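You operate a simulated robot arm through the tools that you are given. There is no shell and no other tool.

You run a simulated two-armed robot. Do the job below in one go: nothing can be reset, and whatever is moved stays where it is left.

JOB
Tie up the white cord and lay it in the kit box.
Fine: use the tie holder; pull the knob all the way; press the free button once.

The check looks at the end state, three seconds after you hand in, the way a careful person would. Anything else that was tipped, shoved, dropped, spilled or broken makes it a failure.

ROBOT AND FRAMES
Two 7-joint arms with two-finger parallel grippers on one trunk, on a base that moves. Base frame: it is fixed to the floor where the robot stands at the start and does not move with it; the origin is under the middle of the robot, x ahead of it, y to its left, z up. Lengths are in mm, angles in rad, forces in N, time in s.
The left shoulder is at the start at [30, 119, 935], the right one opposite. With the tool pointing down near the work surface each hand reaches from about 280 to 680 mm from the robot's upright axis, wherever it stands, measured 20 degrees to its own side. Places, roughly: cord [2750, 1000, 250]; cord cradle [2700, 200, 700]; inside of kit box forty-one [2800, 600, 700]. Payload 3.43 kg a hand.
Tool frame (each hand has its own): the origin (TCP) lies between the finger pads and is the grasp point; the fingertips stand 30 mm ahead of it; z points along the fingers, y is the line along which they close. The gripper opens to 94 mm. The fingers are 28 mm wide and 10 mm thick; the gripper's body (50 by 96 mm) begins 55 mm behind the TCP.
Orientation is told as [roll, pitch, yaw] about the base's x, y, z axes, in that order, counted from this pose: with the fingers straight down and closing along the base's y, the tool's x points along the base's -x, its y along +y and its z along -z.

CONTROLS
- The arms move only by the tool jog_arm. It takes "left_plan", "right_plan" or both (then of equal length, played together; a hand with none holds still); each is a list of rows, each a list of 7 numbers: the shift along the tool's x, y, z in mm, then the turn, a rotation vector about the tool's x, y, z in rad, then the finger opening in mm, from 0 to 94. In form: [[dx, dy, dz, rx, ry, rz, fingers], ...]. A call has 1 to 20 rows; each row shifts and turns the commanded pose from where the row before left it, along the tool's axes as they then stand. Each row takes 0.2 s and may step no farther than 50 mm and 0.15 rad from the row before; otherwise, or with a gripper value out of range, the whole call is refused. A pose out of reach is approached as far as the arm can. The call stops where the force on the tool passes 90 N (or 10 N more than at its start, if that is more) or the arm is blocked; 0.2 s more then pass. Each finger travels about 72 mm/s and halts on what it meets, pressing with about 31 N; the grip force reading is that of the motor and also rises with nothing between the fingers. The clock runs only during rows and for 0.2 s after the last one: add rows that do not move to give the fingers time. The reply holds the time, the measured pose of the TCP, the force on the tool along the base axes, the opening and the grip force, in the units named above and with some noise, with the torque about the TCP (base axes, N m) and any sound that the robot's microphone picked up.
- Cameras (640 x 400 px; columns grow to the right, rows downward): "scene" is now at [52, 18.2, 1650.4]; the picture's right is [0.21, -0.98, 0.00], its down [-0.67, -0.14, -0.72] and it looks along [0.71, 0.15, -0.69] (base axes); focal length 282 px, centre (320, 200). "left" rides on the left gripper at [76, -14, -102] in its tool frame; the picture's right is [0.18, 0.98, 0.00], its down [-0.75, 0.14, -0.64] and it looks along [-0.63, 0.12, 0.77] (tool axes); focal length 243 px, centre (320, 200). "right" rides on the right gripper at [76, 14, -102] in its tool frame; the picture's right is [-0.18, 0.98, 0.00], its down [-0.75, -0.14, -0.64] and it looks along [-0.63, -0.12, 0.77] (tool axes); focal length 243 px, centre (320, 200). There is no depth. A picture from a camera that has moved, and an enlarged one, comes with that camera's place and axes in the base frame and with its lens.
- capture(camera): a new picture of that camera. It takes no simulated time.
- raise_lower(by): moves the trunk up (or, below 0, down) by that many mm; the arms and the scene camera ride with it, the base frame stays. It gives what a move gives, with no picture.
- roll_base(legs): drives the robot by 1 to 6 legs, each [ahead, turn to the left] in mm and rad, along the robot's own axes; the way and the turn of a leg run together, so that a leg with both is an arc; at most 1500 mm and 3.142 rad a leg. The arms and the cameras ride along, it lands a little off, and it stops where it bumps. It gives what a move gives.
- head_to(pan, tilt): turns the head with the scene camera to pan (to the left, within 2.496 rad either way) and tilt (down, from -0.506 to 1.204), counted from straight ahead of the robot. It gives what a move gives.
- close_up(camera, box): a new picture of the part [left, top, right, bottom] of that camera's present view, enlarged. It takes no simulated time.
- job_done(): hands the job in; it is judged then, once.

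Places have to be worked out from the pictures, the camera data and where the tool is seen. Open the grippers and draw the arms clear of the work before you hand the job in, unless the task says otherwise.

The tools are called after ">>>" by a JSON object that holds its "fn" and its "kwargs". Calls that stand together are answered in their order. jog_arm: Moves the arms, as the interface text tells. Its arguments: {"type":"object","properties":{"left_plan":{"type":"array"},"right_plan":{"type":"array"}},"required":[]} The other tools are called the same way: raise_lower (by) moves the trunk up or down; roll_base (legs) drives the base; head_to (pan, tilt) turns the head that bears the scene camera; capture (camera) takes a picture; close_up (camera, box) takes an enlarged picture of a part of a camera's view; job_done () hands the job in.

At the start:

```text
time_s: 0.0
left_eef_pos: [537.9, 261.9, 988.4]
left_ee_rot: [0.0, 0.0, -0.001]
left_ft_force: [-0.9, -0.5, 0.0]
left_wrist_torque: [0.01, -0.01, -0.02]
left_width: 93.9
left_grasp_force: 0.1
right_eef_pos: [339.5, -130.1, 951.3]
right_ee_rot: [0.0, 0.0, 0.0]
right_ft_force: [-0.5, 1.0, 0.5]
right_wrist_torque: [0.02, 0.01, 0.0]
right_width: 93.7
right_grasp_force: 0.1
trunk travel left (down, up): [-200.0, 210.0]
robot x, y, heading: [0.9, -0.6, 0.001]
head pan, tilt (commanded): [0.208, 0.759]
```

scene: 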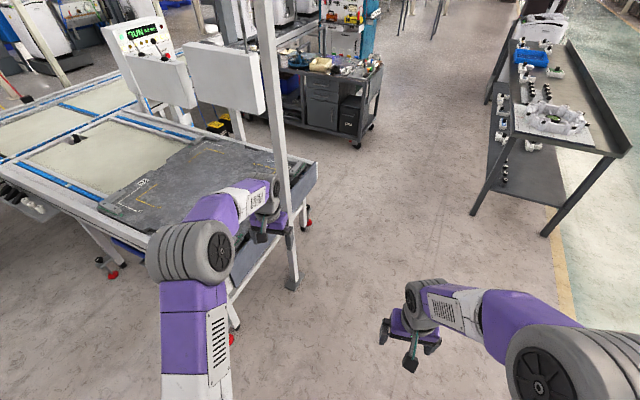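
right: 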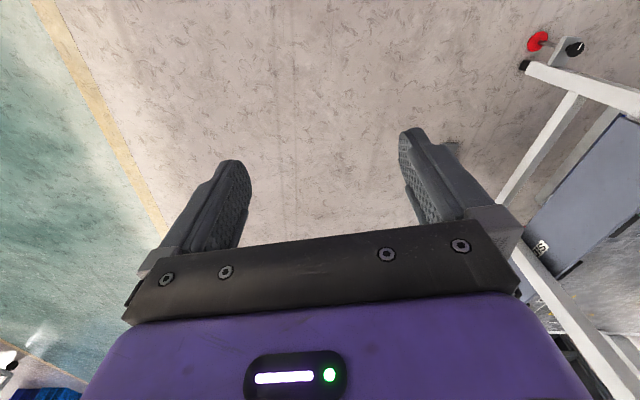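
left: 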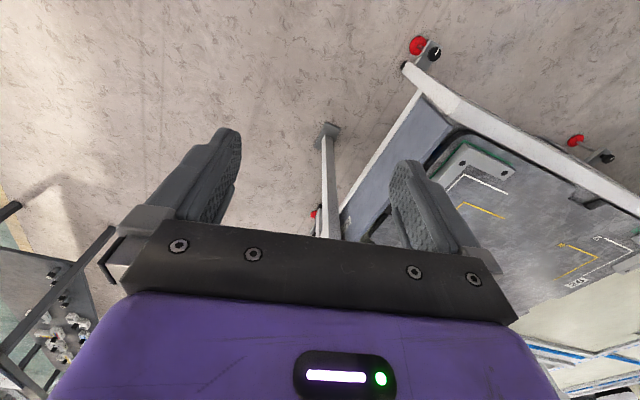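

The start pictures show a bench to my left, a cart further ahead and a bench to the right; the job's places are about 2.7 m ahead. I turn the head to look that way.

>>> {"fn": "head_to", "kwargs": {"pan": 0.2, "tilt": 0.35}}

```text
time_s: 0.9
left_eef_pos: [536.8, 262.7, 988.2]
left_ee_rot: [0.0, 0.0, 0.001]
left_ft_force: [0.5, 0.4, -0.3]
left_wrist_torque: [-0.01, -0.01, 0.01]
left_width: 93.9
left_grasp_force: 0.1
right_eef_pos: [339.4, -127.8, 951.9]
right_ee_rot: [0.0, -0.001, 0.0]
right_ft_force: [1.0, 0.5, 0.1]
right_wrist_torque: [0.01, -0.01, -0.01]
right_width: 94.2
right_grasp_force: 0.1
trunk travel left (down, up): [-200.0, 210.0]
robot x, y, heading: [-2.7, 1.2, -0.002]
head pan, tilt (commanded): [0.201, 0.351]
```

The head is now aimed at the far work place. I take a picture.

>>> {"fn": "capture", "kwargs": {"camera": "scene"}}

>>> {"fn": "close_up", "kwargs": {"camera": "scene", "box": [220, 100, 420, 260]}}

```text
taken
camera scene: at [62.6, 19.8, 1686.7], right [0.2, -0.98, 0.0], down [-0.34, -0.07, -0.94], along [0.92, 0.19, -0.34], focal length 282 px, centre (320, 200)
```

scene: 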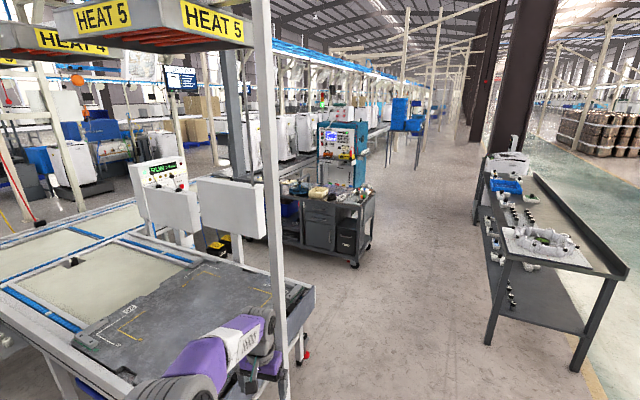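

```text
2.50 times, centred on (320, 180) of scene
camera zoom: at [62.6, 19.8, 1686.7], right [0.2, -0.98, 0.0], down [-0.34, -0.07, -0.94], along [0.92, 0.19, -0.34], focal length 705 px, centre (320, 250)
```

zoom: 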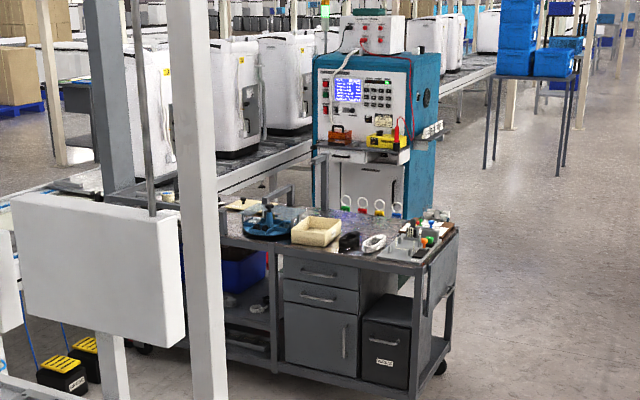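

The cart with the blue-turret fixture, beige box and cords is the work place, about 2.6–2.9 m ahead. Before driving I draw the left hand inward so that it clears the bench and post on my left.

>>> {"fn": "jog_arm", "kwargs": {"left_plan": [[40, -20, 0, 0, 0, 0, 94], [40, -20, 0, 0, 0, 0, 94], [40, -20, 0, 0, 0, 0, 94], [40, -20, 0, 0, 0, 0, 94], [30, -20, 0, 0, 0, 0, 94]]}}

>>> {"fn": "roll_base", "kwargs": {"legs": [[0, -0.25], [900, 0], [0, 0.25], [600, 0]]}}

>>> {"fn": "head_to", "kwargs": {"pan": 0.4, "tilt": 0.6}}

>>> {"fn": "capture", "kwargs": {"camera": "scene"}}

```text
time_s: 2.1
left_eef_pos: [347.3, 164.2, 990.1]
left_ee_rot: [-0.001, -0.001, 0.0]
left_ft_force: [0.1, -0.4, -0.2]
left_wrist_torque: [-0.02, -0.05, -0.03]
left_width: 93.9
left_grasp_force: 0.0
right_eef_pos: [339.2, -130.0, 951.7]
right_ee_rot: [0.001, -0.001, 0.0]
right_ft_force: [0.3, -0.6, 0.1]
right_wrist_torque: [0.0, -0.02, 0.01]
right_width: 93.9
right_grasp_force: 0.0
trunk travel left (down, up): [-200.0, 210.0]
robot x, y, heading: [-0.5, 1.0, 0.001]
head pan, tilt (commanded): [0.201, 0.351]
```

```text
time_s: 11.6
left_eef_pos: [1821.8, -39.5, 989.4]
left_ee_rot: [0.001, -0.001, 0.017]
left_ft_force: [0.1, 0.2, -0.2]
left_wrist_torque: [-0.04, -0.01, -0.01]
left_width: 94.1
left_grasp_force: 0.1
right_eef_pos: [1819.8, -333.4, 952.4]
right_ee_rot: [-0.001, 0.0, 0.02]
right_ft_force: [-0.4, -0.6, -0.4]
right_wrist_torque: [-0.03, 0.0, -0.02]
right_width: 93.8
right_grasp_force: 0.0
trunk travel left (down, up): [-200.0, 210.0]
robot x, y, heading: [1476.4, -214.0, 0.019]
head pan, tilt (commanded): [0.201, 0.351]
```

```text
time_s: 12.3
left_eef_pos: [1822.1, -40.3, 988.6]
left_ee_rot: [0.001, 0.001, 0.018]
left_ft_force: [0.6, -0.3, 0.5]
left_wrist_torque: [0.03, -0.03, 0.0]
left_width: 94.0
left_grasp_force: 0.0
right_eef_pos: [1819.8, -332.9, 951.7]
right_ee_rot: [0.001, 0.001, 0.017]
right_ft_force: [-0.6, 0.6, -0.5]
right_wrist_torque: [0.02, -0.04, 0.01]
right_width: 94.3
right_grasp_force: 0.1
trunk travel left (down, up): [-200.0, 210.0]
robot x, y, heading: [1478.2, -210.2, 0.02]
head pan, tilt (commanded): [0.4, 0.6]
```

```text
taken
camera scene: at [1529.8, -174.4, 1664.1], right [0.41, -0.91, 0.0], down [-0.52, -0.23, -0.83], along [0.75, 0.33, -0.56], focal length 282 px, centre (320, 200)
```

scene: 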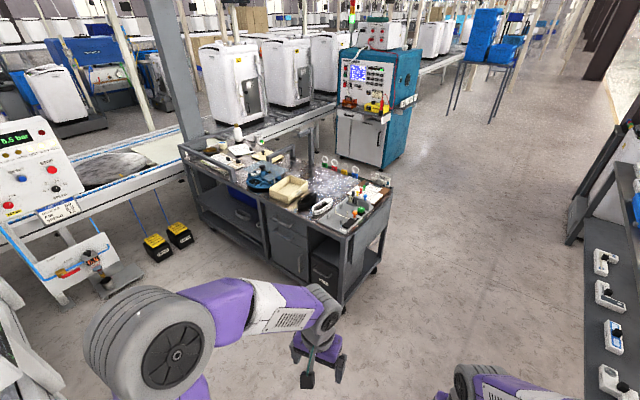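

The drive went clear; I stand at about (1478, -210). The cart is now plainly visible to the front left, so I enlarge it.

>>> {"fn": "close_up", "kwargs": {"camera": "scene", "box": [170, 110, 410, 260]}}

>>> {"fn": "close_up", "kwargs": {"camera": "scene", "box": [230, 150, 400, 256]}}

>>> {"fn": "close_up", "kwargs": {"camera": "scene", "box": [170, 130, 290, 250]}}

```text
2.67 times, centred on (290, 185) of scene
camera zoom: at [1529.8, -174.4, 1664.1], right [0.41, -0.91, 0.0], down [-0.52, -0.23, -0.83], along [0.75, 0.33, -0.56], focal length 752 px, centre (400, 240)
```

zoom: 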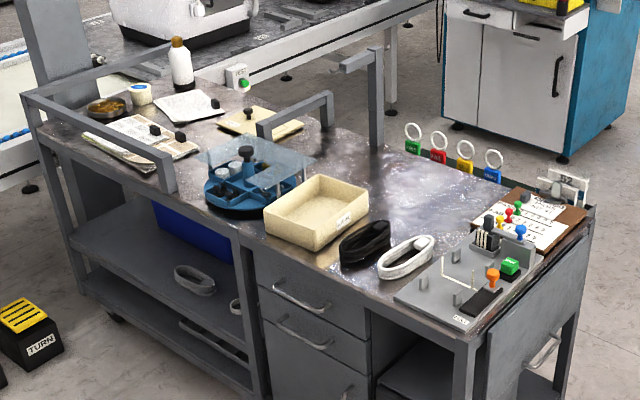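

```text
3.76 times, centred on (315, 203) of scene
camera zoom: at [1529.8, -174.4, 1664.1], right [0.41, -0.91, 0.0], down [-0.52, -0.23, -0.83], along [0.75, 0.33, -0.56], focal length 1061 px, centre (339, 189)
```

zoom: 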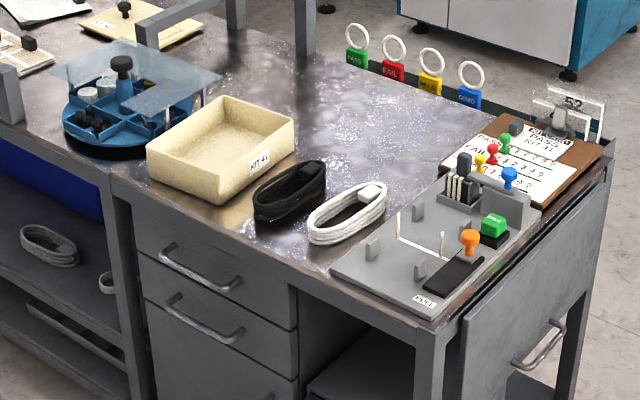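

```text
3.33 times, centred on (230, 190) of scene
camera zoom: at [1529.8, -174.4, 1664.1], right [0.41, -0.91, 0.0], down [-0.52, -0.23, -0.83], along [0.75, 0.33, -0.56], focal length 940 px, centre (620, 233)
```

zoom: 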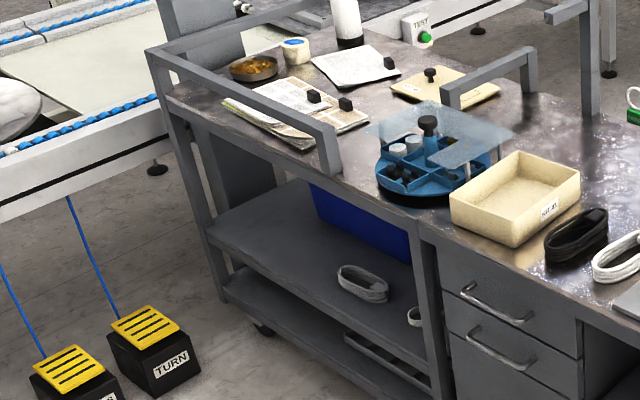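

The cradle (grey peg plate) works out at about (2720, 217, 700) and kit box 41 at (2824, 605), matching the given places; the cord to tie (z about 250) must be the one on the cart's lower shelf. I drive along the free lane to stand in front of that shelf and look in.

>>> {"fn": "roll_base", "kwargs": {"legs": [[590, 0], [0, 1.55], [950, 0], [0, -1.57]]}}

>>> {"fn": "head_to", "kwargs": {"pan": 0.2, "tilt": 0.9}}

>>> {"fn": "capture", "kwargs": {"camera": "scene"}}

```text
time_s: 27.7
left_eef_pos: [2389.6, 905.6, 989.1]
left_ee_rot: [-0.001, 0.0, 0.036]
left_ft_force: [0.6, -0.7, 0.5]
left_wrist_torque: [0.01, -0.01, 0.02]
left_width: 94.1
left_grasp_force: 0.1
right_eef_pos: [2392.7, 614.0, 953.1]
right_ee_rot: [-0.001, -0.001, 0.039]
right_ft_force: [-0.7, 0.0, -0.7]
right_wrist_torque: [-0.01, 0.02, -0.01]
right_width: 94.0
right_grasp_force: 0.1
trunk travel left (down, up): [-200.0, 210.0]
robot x, y, heading: [2045.5, 730.9, 0.039]
head pan, tilt (commanded): [0.4, 0.6]
```

```text
time_s: 28.5
left_eef_pos: [2390.5, 906.5, 990.1]
left_ee_rot: [0.002, 0.001, 0.037]
left_ft_force: [-0.4, -0.4, 0.0]
left_wrist_torque: [0.0, -0.02, -0.02]
left_width: 94.1
left_grasp_force: 0.0
right_eef_pos: [2392.8, 614.3, 951.5]
right_ee_rot: [0.0, 0.001, 0.037]
right_ft_force: [0.3, -0.2, -0.2]
right_wrist_torque: [-0.01, -0.01, -0.01]
right_width: 94.3
right_grasp_force: 0.0
trunk travel left (down, up): [-200.0, 210.0]
robot x, y, heading: [2046.1, 729.6, 0.031]
head pan, tilt (commanded): [0.201, 0.901]
```

```text
taken
camera scene: at [2093.3, 747.9, 1639.3], right [0.24, -0.97, 0.0], down [-0.76, -0.18, -0.62], along [0.6, 0.15, -0.78], focal length 282 px, centre (320, 200)
```

scene: 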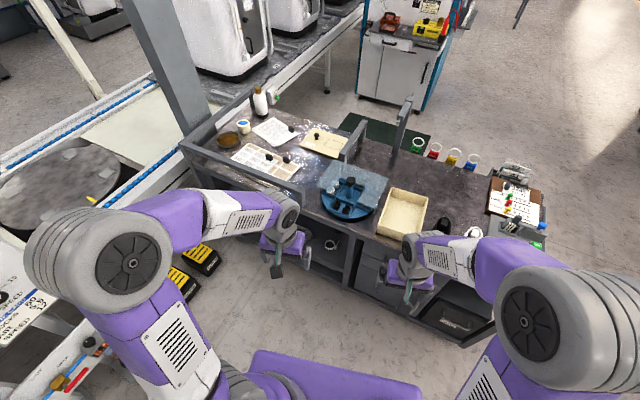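

I stand at about (2046, 730), heading 0.03. The cart seems turned relative to me and the left arm hides the shelf, so I enlarge parts of the view.

>>> {"fn": "close_up", "kwargs": {"camera": "scene", "box": [180, 100, 380, 300]}}

>>> {"fn": "close_up", "kwargs": {"camera": "scene", "box": [340, 140, 570, 350]}}

>>> {"fn": "capture", "kwargs": {"camera": "left"}}

```text
2.00 times, centred on (280, 200) of scene
camera zoom: at [2093.3, 747.9, 1639.3], right [0.24, -0.97, 0.0], down [-0.76, -0.18, -0.62], along [0.6, 0.15, -0.78], focal length 564 px, centre (400, 200)
```

zoom: 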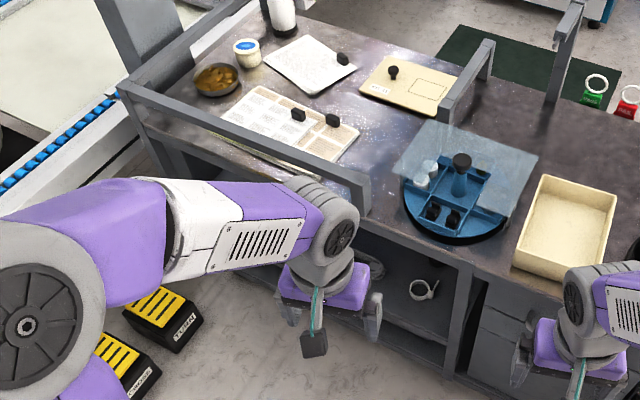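

```text
1.90 times, centred on (455, 245) of scene
camera zoom: at [2093.3, 747.9, 1639.3], right [0.24, -0.97, 0.0], down [-0.76, -0.18, -0.62], along [0.6, 0.15, -0.78], focal length 537 px, centre (63, 114)
```

zoom: 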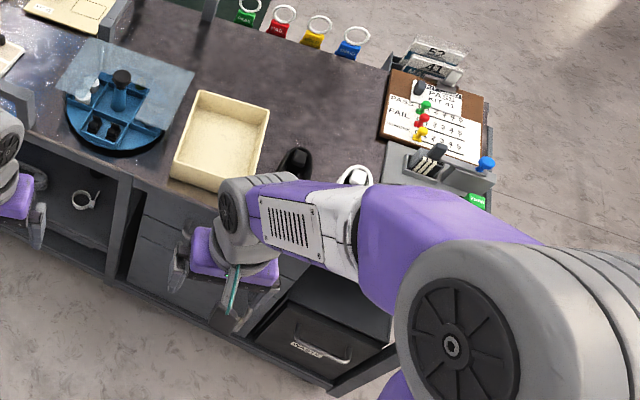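

```text
taken
camera left: at [2313.9, 890.7, 1091.5], right [-0.22, 0.98, 0.0], down [0.75, 0.17, 0.64], along [0.63, 0.14, -0.77], focal length 243 px, centre (320, 200)
```

left: 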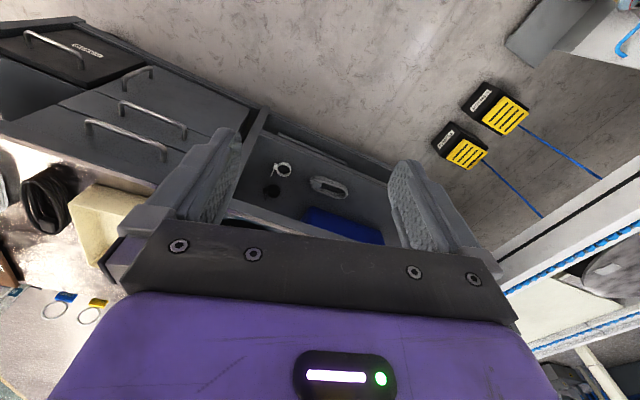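

The cart stands turned by about 12° (its front edge runs from about (2590,105) to (2765,970)), and the left camera shows a white cord coil on the lower shelf. I lower the trunk and bring the left hand down and pitched forward to look into the shelf.

>>> {"fn": "raise_lower", "kwargs": {"by": -195}}

>>> {"fn": "jog_arm", "kwargs": {"left_plan": [[0, 0, 45, 0, -0.1, 0, 94], [0, 0, 45, 0, -0.1, 0, 94], [5, 0, 45, 0, -0.1, 0, 94], [10, 0, 45, 0, -0.1, 0, 94], [15, 0, 40, 0, -0.1, 0, 94], [20, 0, 30, 0, -0.1, 0, 94], [0, 0, 0, 0, 0, 0, 94]]}}

>>> {"fn": "capture", "kwargs": {"camera": "left"}}

>>> {"fn": "capture", "kwargs": {"camera": "scene"}}

```text
time_s: 30.6
left_eef_pos: [2390.5, 906.4, 793.5]
left_ee_rot: [0.0, -0.001, 0.036]
left_ft_force: [-0.2, 0.0, -0.4]
left_wrist_torque: [0.03, -0.01, 0.01]
left_width: 94.0
left_grasp_force: 0.0
right_eef_pos: [2393.7, 613.5, 758.2]
right_ee_rot: [0.001, -0.001, 0.036]
right_ft_force: [-0.1, 0.4, 1.0]
right_wrist_torque: [-0.04, 0.01, -0.01]
right_width: 94.2
right_grasp_force: 0.0
trunk travel left (down, up): [-5.0, 405.0]
robot x, y, heading: [2051.5, 729.7, 0.035]
head pan, tilt (commanded): [0.201, 0.901]
```

```text
time_s: 32.2
left_eef_pos: [2401.4, 907.6, 537.0]
left_ee_rot: [0.001, -0.601, 0.036]
left_ft_force: [-0.3, -0.1, -1.0]
left_wrist_torque: [-0.01, 0.01, -0.01]
left_width: 94.0
left_grasp_force: 0.0
right_eef_pos: [2392.1, 613.8, 755.2]
right_ee_rot: [-0.002, 0.001, 0.037]
right_ft_force: [0.1, -0.5, 0.3]
right_wrist_torque: [-0.02, 0.01, 0.01]
right_width: 94.1
right_grasp_force: 0.0
trunk travel left (down, up): [-5.0, 405.0]
robot x, y, heading: [2046.4, 729.6, 0.036]
head pan, tilt (commanded): [0.201, 0.901]
```

```text
taken
camera left: at [2280.8, 890.9, 577.8], right [-0.19, 0.98, -0.1], down [0.25, 0.15, 0.96], along [0.95, 0.15, -0.28], focal length 243 px, centre (320, 200)
```

left: 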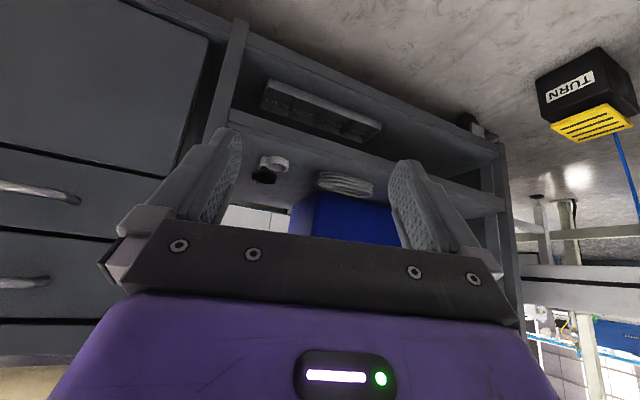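

```text
taken
camera scene: at [2093.4, 747.9, 1444.3], right [0.23, -0.97, 0.0], down [-0.76, -0.18, -0.62], along [0.6, 0.15, -0.78], focal length 282 px, centre (320, 200)
```

scene: 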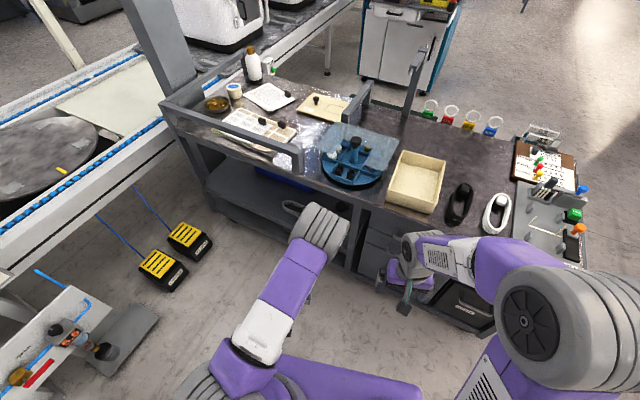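

The picture (upside down, as its "down" points up) shows the white coil on the middle shelf with the blue bin behind; rays from three views put it at about (2825, 1034, 360). I enlarge it to see its shape.

>>> {"fn": "close_up", "kwargs": {"camera": "left", "box": [240, 130, 400, 230]}}

>>> {"fn": "close_up", "kwargs": {"camera": "scene", "box": [430, 100, 610, 280]}}

>>> {"fn": "close_up", "kwargs": {"camera": "scene", "box": [240, 140, 360, 240]}}

```text
4.00 times, centred on (320, 180) of left
camera zoom: at [2280.8, 890.9, 577.8], right [-0.19, 0.98, -0.1], down [0.25, 0.15, 0.96], along [0.95, 0.15, -0.28], focal length 970 px, centre (320, 280)
```

zoom: 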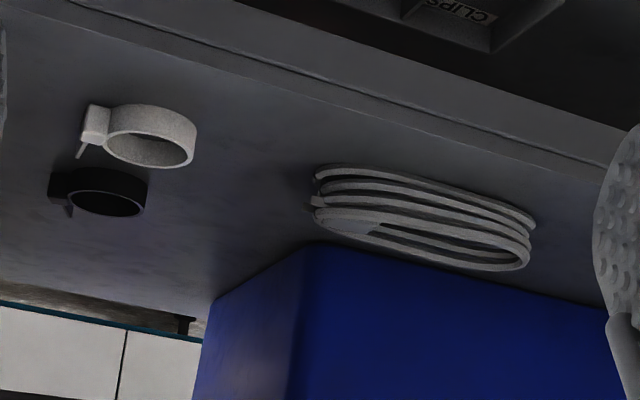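

```text
2.22 times, centred on (520, 190) of scene
camera zoom: at [2093.4, 747.9, 1444.3], right [0.23, -0.97, 0.0], down [-0.76, -0.18, -0.62], along [0.6, 0.15, -0.78], focal length 626 px, centre (-124, 222)
```

zoom: 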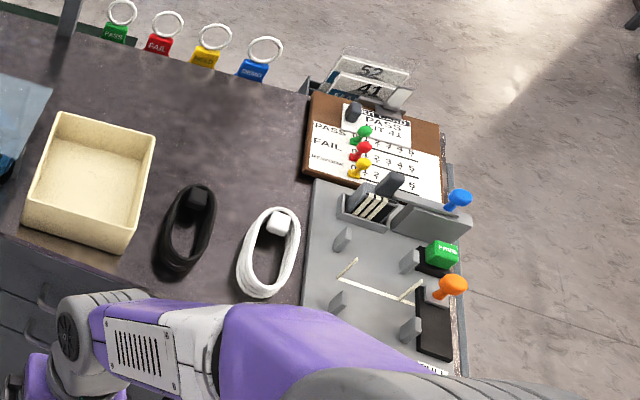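

```text
4.00 times, centred on (300, 190) of scene
camera zoom: at [2093.4, 747.9, 1444.3], right [0.23, -0.97, 0.0], down [-0.76, -0.18, -0.62], along [0.6, 0.15, -0.78], focal length 1128 px, centre (400, 240)
```

zoom: 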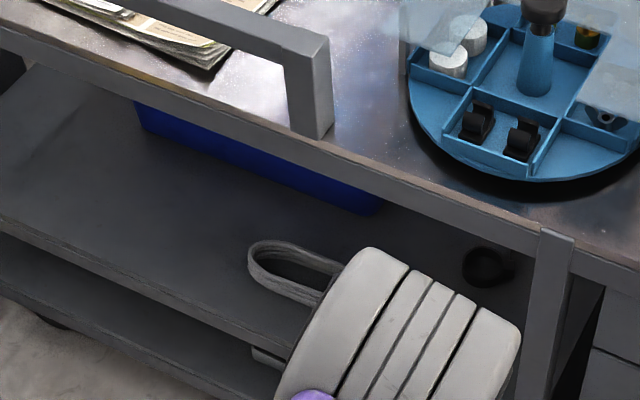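

The coil on the shelf is white (in shade) with several loops; a further white cord and a black one lie on the table top beside the cradle. I check the lower levels too, so I'm sure which cord is meant.

>>> {"fn": "close_up", "kwargs": {"camera": "left", "box": [220, 40, 520, 230]}}

>>> {"fn": "close_up", "kwargs": {"camera": "scene", "box": [440, 180, 520, 245]}}

>>> {"fn": "close_up", "kwargs": {"camera": "scene", "box": [505, 150, 605, 275]}}

```text
2.11 times, centred on (370, 135) of left
camera zoom: at [2280.8, 890.9, 577.8], right [-0.19, 0.98, -0.1], down [0.25, 0.15, 0.96], along [0.95, 0.15, -0.28], focal length 511 px, centre (215, 337)
```

zoom: 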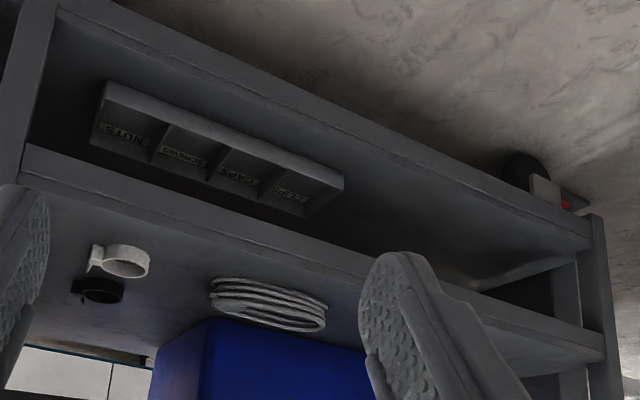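

```text
6.15 times, centred on (480, 212) of scene
camera zoom: at [2093.4, 747.9, 1444.3], right [0.23, -0.97, 0.0], down [-0.76, -0.18, -0.62], along [0.6, 0.15, -0.78], focal length 1735 px, centre (-665, 123)
```

zoom: 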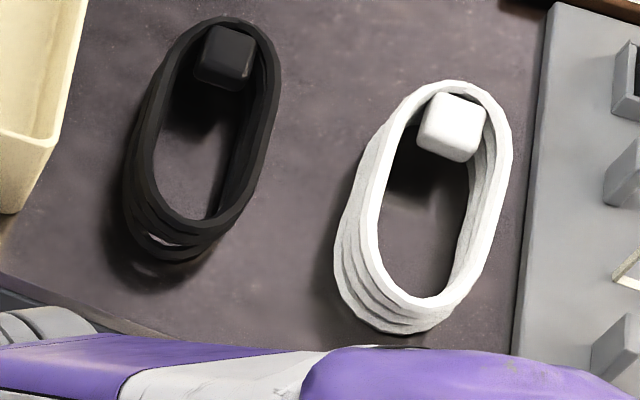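

```text
3.20 times, centred on (555, 212) of scene
camera zoom: at [2093.4, 747.9, 1444.3], right [0.23, -0.97, 0.0], down [-0.76, -0.18, -0.62], along [0.6, 0.15, -0.78], focal length 902 px, centre (-432, 160)
```

zoom: 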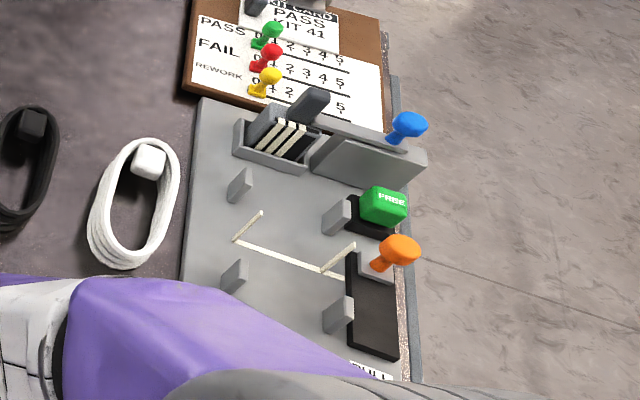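

The shelf's coil is the only cord low down near the given place, so it is my candidate; I want a nearer look at it before grasping. I drive to about (2240, 940) facing the cart squarely (heading -0.2).

>>> {"fn": "roll_base", "kwargs": {"legs": [[0, 0.79], [286, 0], [0, -1.025]]}}

>>> {"fn": "capture", "kwargs": {"camera": "left"}}

>>> {"fn": "capture", "kwargs": {"camera": "scene"}}

```text
time_s: 38.9
left_eef_pos: [2631.9, 1025.6, 536.6]
left_ee_rot: [0.0, -0.601, -0.213]
left_ft_force: [-0.2, 0.9, -0.5]
left_wrist_torque: [-0.02, -0.01, -0.02]
left_width: 94.0
left_grasp_force: 0.0
right_eef_pos: [2550.7, 742.9, 756.1]
right_ee_rot: [0.001, 0.002, -0.212]
right_ft_force: [-0.7, 0.2, 0.2]
right_wrist_torque: [0.01, -0.01, -0.02]
right_width: 94.1
right_grasp_force: 0.0
trunk travel left (down, up): [-5.0, 405.0]
robot x, y, heading: [2244.0, 939.3, -0.21]
head pan, tilt (commanded): [0.201, 0.901]
```

```text
taken
camera left: at [2510.3, 1038.6, 578.2], right [0.06, 0.99, -0.1], down [0.28, 0.08, 0.96], along [0.96, -0.09, -0.28], focal length 243 px, centre (320, 200)
```

left: 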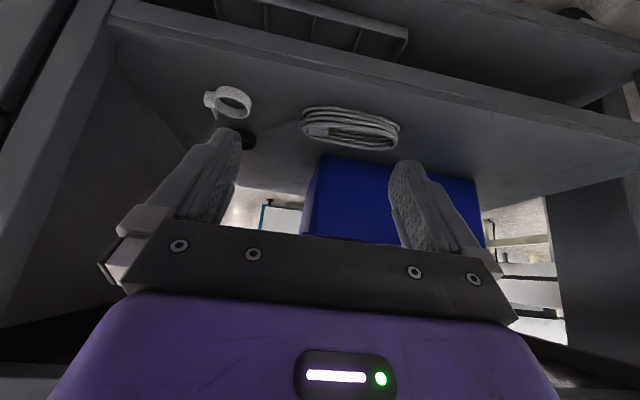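

```text
taken
camera scene: at [2293.2, 946.8, 1444.2], right [-0.01, -1.0, 0.0], down [-0.78, 0.01, -0.62], along [0.62, -0.01, -0.78], focal length 282 px, centre (320, 200)
```

scene: 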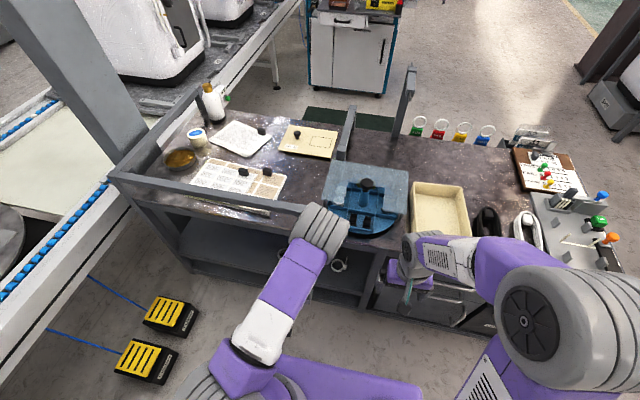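

I now stand at (2244, 939), heading -0.21, with the coil near the middle of the left camera. I enlarge it.

>>> {"fn": "close_up", "kwargs": {"camera": "left", "box": [180, 70, 420, 220]}}

>>> {"fn": "close_up", "kwargs": {"camera": "left", "box": [290, 90, 410, 165]}}

```text
2.67 times, centred on (300, 145) of left
camera zoom: at [2510.3, 1038.6, 578.2], right [0.06, 0.99, -0.1], down [0.28, 0.08, 0.96], along [0.96, -0.09, -0.28], focal length 647 px, centre (373, 347)
```

zoom: 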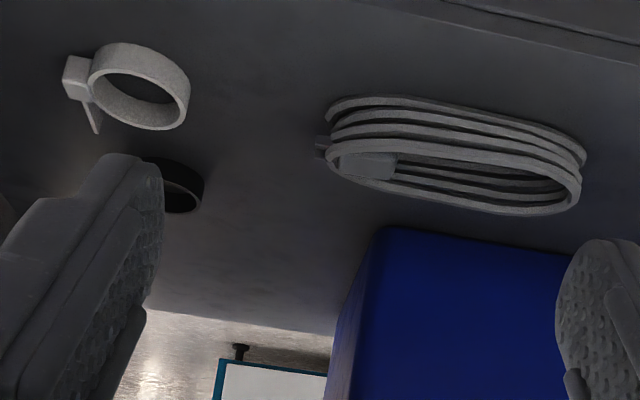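

```text
5.33 times, centred on (350, 128) of left
camera zoom: at [2510.3, 1038.6, 578.2], right [0.06, 0.99, -0.1], down [0.28, 0.08, 0.96], along [0.96, -0.09, -0.28], focal length 1294 px, centre (160, 587)
```

zoom: 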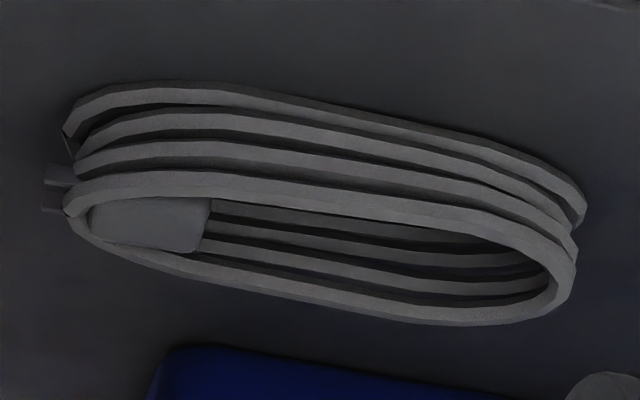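

The shelf coil has a plug at its -y end and about 155 x 65 x 32 mm size, its ends at about (2846, 966) and (2864, 1120), shelf surface near z 343. I plan to pinch its free (+y) end; first I bring the hand steeper and nearer for a more exact look.

>>> {"fn": "jog_arm", "kwargs": {"left_plan": [[0, 0, 0, -0.015, 0.1, -0.03, 94], [0, 0, 0, -0.01, 0.1, -0.03, 94], [-8, 42, 34, 0, 0, 0, 94], [-8, 42, 34, 0, 0, 0, 94], [0, 0, 0, 0, 0, 0, 94]]}}

>>> {"fn": "capture", "kwargs": {"camera": "left"}}

>>> {"fn": "capture", "kwargs": {"camera": "scene"}}

```text
refused: row 3 steps farther than a row can; nothing moved
```

```text
taken
camera left: at [2510.3, 1038.6, 578.2], right [0.06, 0.99, -0.1], down [0.28, 0.08, 0.96], along [0.96, -0.09, -0.28], focal length 243 px, centre (320, 200)
```

left: 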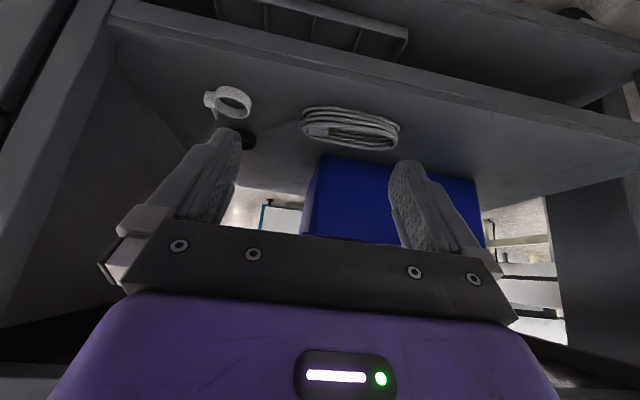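

```text
taken
camera scene: at [2293.2, 946.8, 1444.2], right [-0.01, -1.0, 0.0], down [-0.78, 0.01, -0.62], along [0.62, -0.01, -0.78], focal length 282 px, centre (320, 200)
```

scene: 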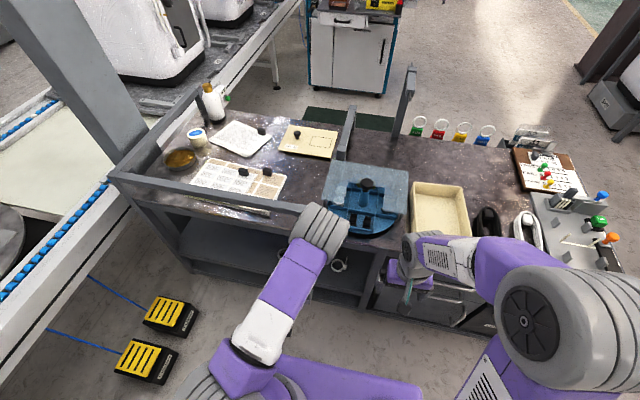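

The combined step was over 50 mm, so nothing moved. I resend it in smaller steps.

>>> {"fn": "jog_arm", "kwargs": {"left_plan": [[0, 0, 0, -0.015, 0.1, -0.03, 94], [0, 0, 0, -0.01, 0.1, -0.03, 94], [-5, 28, 23, 0, 0, 0, 94], [-5, 28, 23, 0, 0, 0, 94], [-5, 28, 23, 0, 0, 0, 94], [0, 0, 0, 0, 0, 0, 94]]}}

>>> {"fn": "capture", "kwargs": {"camera": "left"}}

>>> {"fn": "close_up", "kwargs": {"camera": "scene", "box": [180, 170, 380, 320]}}

```text
time_s: 40.3
left_eef_pos: [2685.7, 1103.0, 479.2]
left_ee_rot: [-0.008, -0.4, -0.146]
left_ft_force: [-0.1, -0.4, 0.5]
left_wrist_torque: [0.03, 0.0, -0.03]
left_width: 93.9
left_grasp_force: 0.0
right_eef_pos: [2551.3, 743.5, 757.0]
right_ee_rot: [0.001, 0.001, -0.214]
right_ft_force: [-0.1, -0.5, 1.0]
right_wrist_torque: [0.01, -0.02, 0.01]
right_width: 93.8
right_grasp_force: 0.0
trunk travel left (down, up): [-5.0, 405.0]
robot x, y, heading: [2243.6, 946.1, -0.213]
head pan, tilt (commanded): [0.201, 0.901]
```

```text
taken
camera left: at [2573.8, 1107.0, 543.3], right [-0.02, 1.0, -0.08], down [0.46, 0.08, 0.88], along [0.89, -0.02, -0.46], focal length 243 px, centre (320, 200)
```

left: 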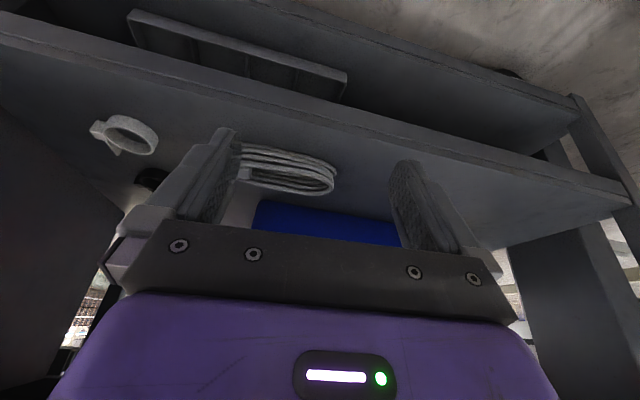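

```text
2.67 times, centred on (280, 245) of scene
camera zoom: at [2293.2, 946.9, 1444.2], right [-0.01, -1.0, 0.0], down [-0.78, 0.01, -0.62], along [0.62, -0.01, -0.78], focal length 752 px, centre (427, 80)
```

zoom: 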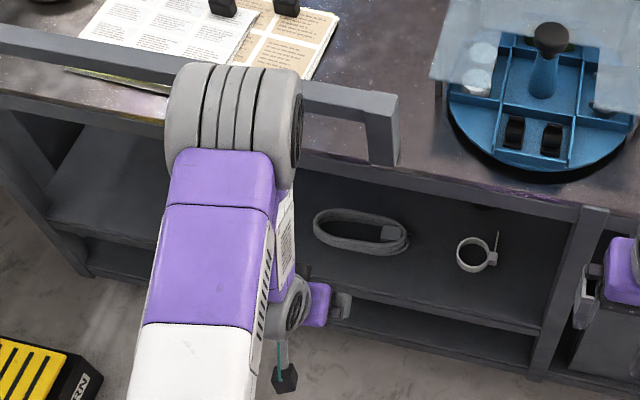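

The scene camera now sees the coil on the shelf past the arm. I enlarge it to judge its colour against the white clip and the table-top cord.

>>> {"fn": "close_up", "kwargs": {"camera": "scene", "box": [290, 235, 380, 290]}}

>>> {"fn": "close_up", "kwargs": {"camera": "scene", "box": [460, 190, 630, 290]}}

>>> {"fn": "close_up", "kwargs": {"camera": "left", "box": [80, 90, 360, 230]}}

```text
7.11 times, centred on (335, 262) of scene
camera zoom: at [2293.2, 946.9, 1444.2], right [-0.01, -1.0, 0.0], down [-0.78, 0.01, -0.62], along [0.62, -0.01, -0.78], focal length 2004 px, centre (213, -244)
```

zoom: 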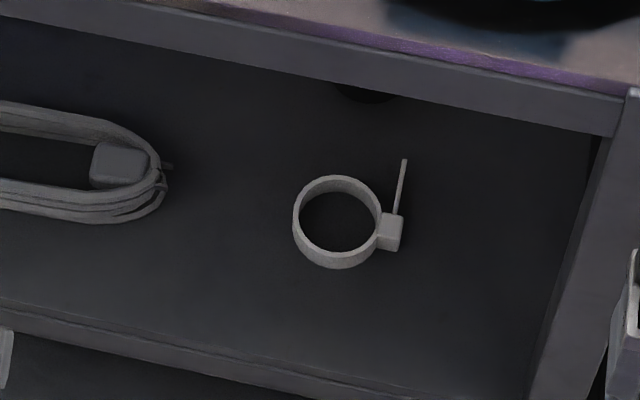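

```text
3.76 times, centred on (545, 240) of scene
camera zoom: at [2293.2, 946.9, 1444.2], right [-0.01, -1.0, 0.0], down [-0.78, 0.01, -0.62], along [0.62, -0.01, -0.78], focal length 1061 px, centre (-527, 49)
```

zoom: 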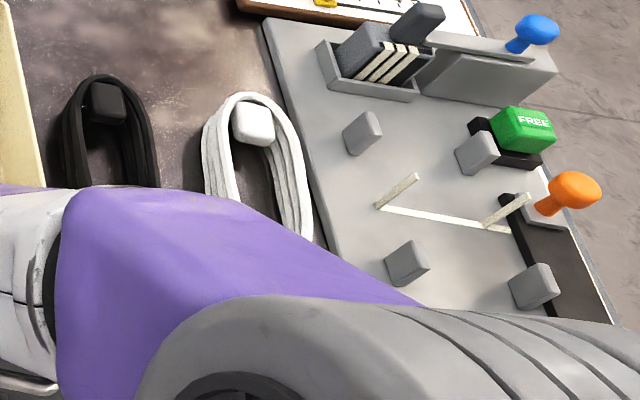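

```text
2.29 times, centred on (220, 160) of left
camera zoom: at [2573.8, 1107.0, 543.3], right [-0.02, 1.0, -0.08], down [0.46, 0.08, 0.88], along [0.89, -0.02, -0.46], focal length 555 px, centre (549, 291)
```

zoom: 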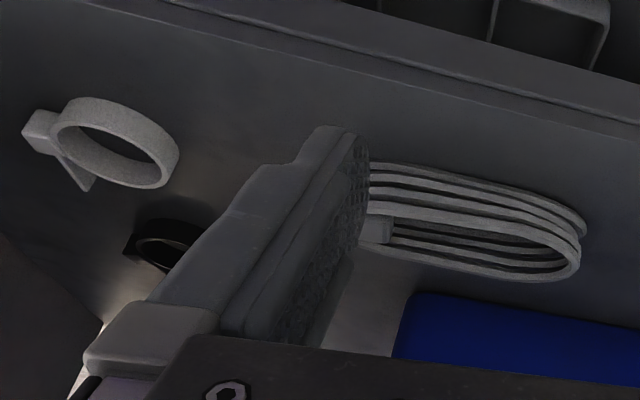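

Rounded to a 250 mm grid the shelf coil at (2850, 1041, 360) gives exactly the stated (2750, 1000, 250), so this shelf cord is the one meant. I take larger views of its free end for an exact grasp point.

>>> {"fn": "close_up", "kwargs": {"camera": "scene", "box": [268, 232, 340, 277]}}

>>> {"fn": "close_up", "kwargs": {"camera": "left", "box": [225, 130, 353, 210]}}

```text
8.89 times, centred on (304, 254) of scene
camera zoom: at [2293.2, 946.9, 1444.2], right [-0.01, -1.0, 0.0], down [-0.78, 0.01, -0.62], along [0.62, -0.01, -0.78], focal length 2506 px, centre (462, -284)
```

zoom: 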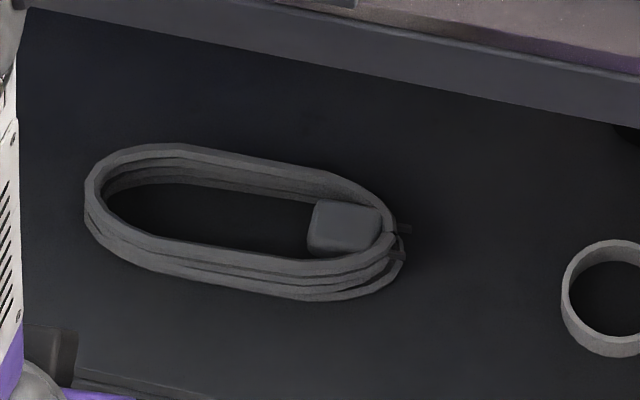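

```text
5.00 times, centred on (289, 170) of left
camera zoom: at [2573.8, 1107.0, 543.3], right [-0.02, 1.0, -0.08], down [0.46, 0.08, 0.88], along [0.89, -0.02, -0.46], focal length 1213 px, centre (475, 350)
```

zoom: 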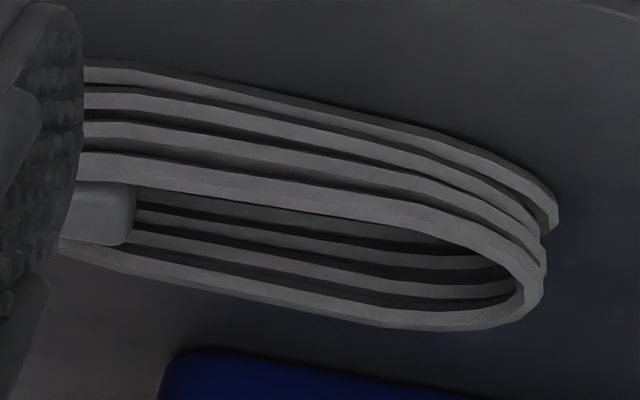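

Best estimate: coil centre (2848, 1043), long axis about 0.17 rad off the y axis, its front strand at (2830, 1075) for a grip 28 mm toward the free end, z from 343 to 375. I turn the left tool a quarter turn so it closes across the front strand, make it steeper (lean 0.3) and narrow the fingers.

>>> {"fn": "jog_arm", "kwargs": {"left_plan": [[0, 0, 0, 0.009, 0.1, 0.026, 60], [0, 0, 0, 0, 0, -0.1428, 40], [0, 0, 0, 0, 0, -0.1428, 36], [0, 0, 0, 0, 0, -0.1428, 36], [0, 0, 0, 0, 0, -0.1428, 36], [0, 0, 0, 0, 0, -0.1428, 36], [0, 0, 0, 0, 0, -0.1428, 36], [0, 0, 0, 0, 0, -0.1428, 36], [0, 0, 0, 0, 0, -0.1428, 36], [0, 0, 0, 0, 0, -0.1428, 36], [0, 0, 0, 0, 0, -0.1428, 36], [0, 0, 0, 0, 0, -0.1428, 36], [0, 0, 0, 0, 0, 0, 36]]}}

>>> {"fn": "capture", "kwargs": {"camera": "left"}}

>>> {"fn": "capture", "kwargs": {"camera": "scene"}}

```text
time_s: 43.1
left_eef_pos: [2684.3, 1102.9, 479.6]
left_ee_rot: [-0.3, 0.008, 1.396]
left_ft_force: [-0.1, -0.9, -0.1]
left_wrist_torque: [0.02, 0.01, -0.01]
left_width: 36.2
left_grasp_force: 0.1
right_eef_pos: [2550.9, 742.5, 758.0]
right_ee_rot: [0.001, -0.001, -0.213]
right_ft_force: [0.0, 0.1, -0.8]
right_wrist_torque: [-0.01, 0.01, -0.02]
right_width: 94.0
right_grasp_force: 0.0
trunk travel left (down, up): [-5.0, 405.0]
robot x, y, heading: [2247.0, 941.4, -0.215]
head pan, tilt (commanded): [0.201, 0.901]
```

```text
taken
camera left: at [2654.7, 1032.4, 581.5], right [-0.96, -0.02, -0.29], down [-0.19, 0.8, 0.57], along [0.22, 0.6, -0.77], focal length 243 px, centre (320, 200)
```

left: 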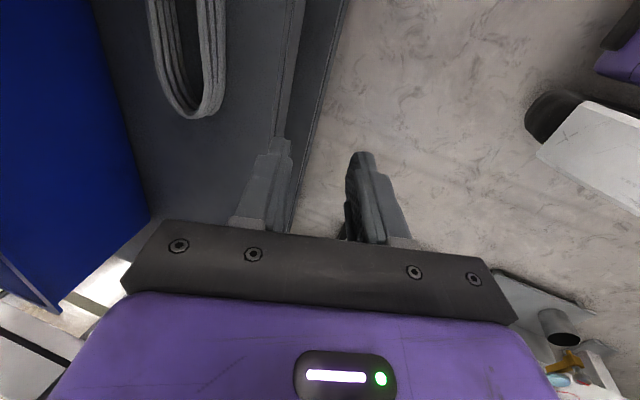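

```text
taken
camera scene: at [2293.2, 946.9, 1444.2], right [-0.01, -1.0, 0.0], down [-0.78, 0.01, -0.62], along [0.62, -0.01, -0.78], focal length 282 px, centre (320, 200)
```

scene: 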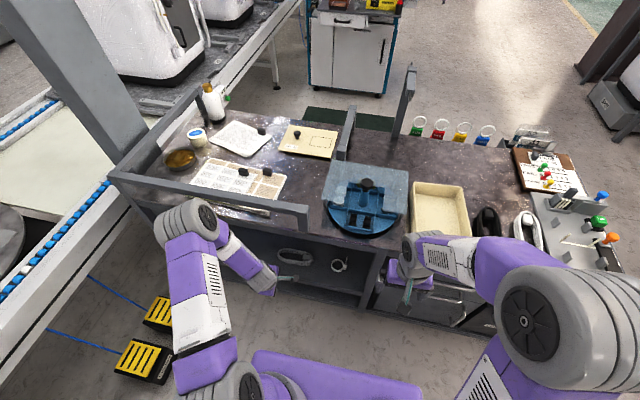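

The quarter turn that way swung the elbow up and forward toward the cart's rail, which would not fit under the table. I turn back and will try the other sense.

>>> {"fn": "jog_arm", "kwargs": {"left_plan": [[0, 0, 0, 0, 0, 0.1428, 36], [0, 0, 0, 0, 0, 0.1428, 36], [0, 0, 0, 0, 0, 0.1428, 36], [0, 0, 0, 0, 0, 0.1428, 36], [0, 0, 0, 0, 0, 0.1428, 36], [0, 0, 0, 0, 0, 0.1428, 36], [0, 0, 0, 0, 0, 0.1428, 36], [0, 0, 0, 0, 0, 0.1428, 36], [0, 0, 0, 0, 0, 0.1428, 36], [0, 0, 0, 0, 0, 0.1428, 36], [0, 0, 0, 0, 0, 0.1428, 36], [0, 0, 0, 0, 0, 0, 36]]}}

>>> {"fn": "capture", "kwargs": {"camera": "scene"}}

```text
time_s: 45.7
left_eef_pos: [2684.0, 1101.8, 478.9]
left_ee_rot: [-0.006, -0.301, -0.176]
left_ft_force: [-0.4, 0.2, -0.5]
left_wrist_torque: [-0.03, 0.04, -0.01]
left_width: 36.0
left_grasp_force: 0.0
right_eef_pos: [2551.0, 742.7, 757.6]
right_ee_rot: [-0.001, -0.001, -0.213]
right_ft_force: [-0.1, -0.1, 0.8]
right_wrist_torque: [-0.01, -0.05, 0.01]
right_width: 94.0
right_grasp_force: 0.1
trunk travel left (down, up): [-5.0, 405.0]
robot x, y, heading: [2245.4, 940.3, -0.212]
head pan, tilt (commanded): [0.201, 0.901]
```

```text
taken
camera scene: at [2293.2, 946.8, 1444.2], right [-0.01, -1.0, 0.0], down [-0.78, 0.01, -0.62], along [0.62, -0.01, -0.78], focal length 282 px, centre (320, 200)
```

scene: 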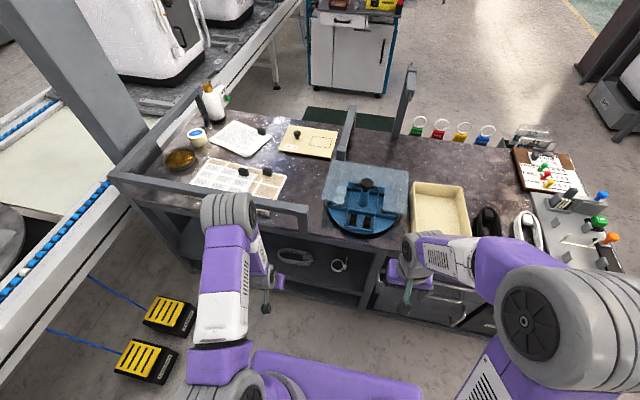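

The arm is posed elbow-high because I stand too close; standing about 100 mm further back straightens it so the forearm comes in below the table edge. I back up and try the quarter turn in the other sense there.

>>> {"fn": "roll_base", "kwargs": {"legs": [[-105, 0]]}}

>>> {"fn": "jog_arm", "kwargs": {"left_plan": [[0, 0, 0, 0, 0, 0.1428, 36], [0, 0, 0, 0, 0, 0.1428, 36], [0, 0, 0, 0, 0, 0.1428, 36], [0, 0, 0, 0, 0, 0.1428, 36], [0, 0, 0, 0, 0, 0.1428, 36], [0, 0, 0, 0, 0, 0.1428, 36], [0, 0, 0, 0, 0, 0.1428, 36], [0, 0, 0, 0, 0, 0.1428, 36], [0, 0, 0, 0, 0, 0.1428, 36], [0, 0, 0, 0, 0, 0.1428, 36], [0, 0, 0, 0, 0, 0.1428, 36], [0, 0, 0, 0, 0, 0, 36]]}}

>>> {"fn": "capture", "kwargs": {"camera": "scene"}}

>>> {"fn": "capture", "kwargs": {"camera": "left"}}

```text
time_s: 46.8
left_eef_pos: [2583.6, 1122.8, 478.8]
left_ee_rot: [-0.006, -0.3, -0.176]
left_ft_force: [0.5, 1.2, 0.2]
left_wrist_torque: [-0.03, 0.0, 0.0]
left_width: 36.1
left_grasp_force: 0.0
right_eef_pos: [2451.5, 764.7, 756.6]
right_ee_rot: [-0.001, -0.001, -0.213]
right_ft_force: [-0.3, -0.1, 0.1]
right_wrist_torque: [0.06, 0.01, 0.0]
right_width: 94.1
right_grasp_force: 0.1
trunk travel left (down, up): [-5.0, 405.0]
robot x, y, heading: [2149.1, 958.8, -0.211]
head pan, tilt (commanded): [0.201, 0.901]
```

```text
time_s: 49.4
left_eef_pos: [2586.0, 1123.0, 477.4]
left_ee_rot: [0.3, -0.006, -1.749]
left_ft_force: [0.2, 0.8, -1.4]
left_wrist_torque: [0.0, -0.02, 0.01]
left_width: 35.9
left_grasp_force: 0.1
right_eef_pos: [2452.4, 763.6, 757.2]
right_ee_rot: [0.0, -0.001, -0.213]
right_ft_force: [-0.7, 0.0, 0.4]
right_wrist_torque: [-0.01, -0.02, -0.01]
right_width: 93.9
right_grasp_force: 0.2
trunk travel left (down, up): [-5.0, 405.0]
robot x, y, heading: [2149.5, 962.2, -0.215]
head pan, tilt (commanded): [0.201, 0.901]
```

```text
taken
camera scene: at [2194.1, 968.2, 1444.2], right [-0.01, -1.0, 0.0], down [-0.78, 0.01, -0.62], along [0.62, -0.01, -0.78], focal length 282 px, centre (320, 200)
```

scene: 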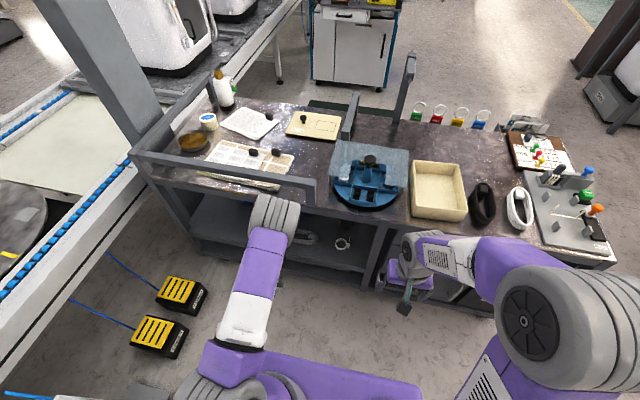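

```text
taken
camera left: at [2555.3, 1207.9, 571.3], right [0.96, 0.02, 0.29], down [-0.19, -0.73, 0.66], along [0.22, -0.69, -0.69], focal length 243 px, centre (320, 200)
```

left: 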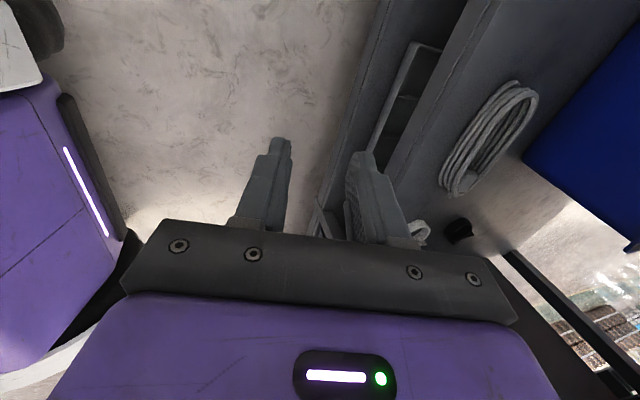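

The quarter turn in this sense keeps the elbow in line, good. Now I check the table's front lip position exactly, since the forearm must pass under it.

>>> {"fn": "close_up", "kwargs": {"camera": "scene", "box": [230, 170, 390, 290]}}

>>> {"fn": "close_up", "kwargs": {"camera": "left", "box": [300, 40, 580, 250]}}

```text
3.33 times, centred on (310, 230) of scene
camera zoom: at [2194.1, 968.2, 1444.2], right [-0.01, -1.0, 0.0], down [-0.78, 0.01, -0.62], along [0.62, -0.01, -0.78], focal length 940 px, centre (353, 100)
```

zoom: 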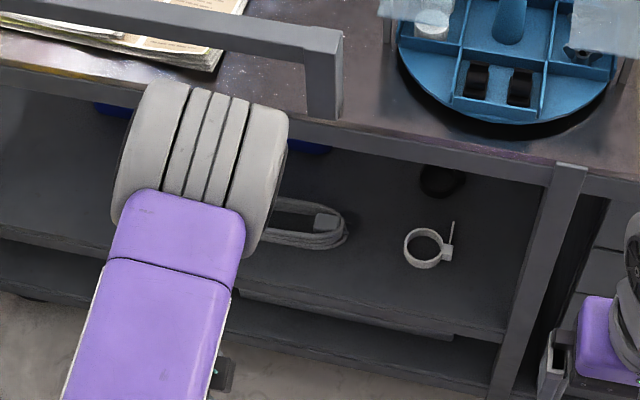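

```text
1.90 times, centred on (440, 145) of left
camera zoom: at [2555.3, 1207.9, 571.3], right [0.96, 0.02, 0.29], down [-0.19, -0.73, 0.66], along [0.22, -0.69, -0.69], focal length 462 px, centre (91, 305)
```

zoom: 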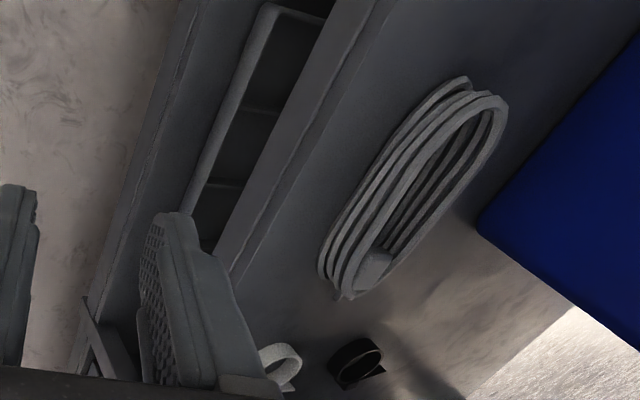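

The lip spans z 660–700 at about x 2765–2778 here and the table top is at about 700–705. I step back 25 mm more, lean the tool a little more (0.38), and read the pose before entering.

>>> {"fn": "roll_base", "kwargs": {"legs": [[-25, 0]]}}

>>> {"fn": "jog_arm", "kwargs": {"left_plan": [[0, 0, 0, -0.08, 0, 0, 32], [0, 0, 0, 0, 0, 0, 32]]}}

```text
time_s: 50.2
left_eef_pos: [2560.7, 1127.8, 480.7]
left_ee_rot: [0.301, -0.007, -1.747]
left_ft_force: [-0.1, 0.3, 0.3]
left_wrist_torque: [-0.01, -0.03, -0.03]
left_width: 36.1
left_grasp_force: 0.1
right_eef_pos: [2426.9, 769.1, 756.4]
right_ee_rot: [0.0, -0.001, -0.214]
right_ft_force: [-0.9, -0.1, -0.3]
right_wrist_torque: [0.01, -0.03, -0.01]
right_width: 93.9
right_grasp_force: 0.0
trunk travel left (down, up): [-5.0, 405.0]
robot x, y, heading: [2119.7, 966.9, -0.211]
head pan, tilt (commanded): [0.201, 0.901]
```

```text
time_s: 50.9
left_eef_pos: [2561.5, 1129.2, 478.9]
left_ee_rot: [0.38, -0.006, -1.748]
left_ft_force: [0.4, -0.5, 0.0]
left_wrist_torque: [-0.03, 0.0, 0.02]
left_width: 32.1
left_grasp_force: 0.1
right_eef_pos: [2427.5, 769.2, 757.8]
right_ee_rot: [-0.001, 0.0, -0.213]
right_ft_force: [-0.5, 1.0, 0.3]
right_wrist_torque: [-0.02, 0.01, 0.01]
right_width: 93.7
right_grasp_force: 0.1
trunk travel left (down, up): [-5.0, 405.0]
robot x, y, heading: [2124.5, 963.9, -0.212]
head pan, tilt (commanded): [0.201, 0.901]
```

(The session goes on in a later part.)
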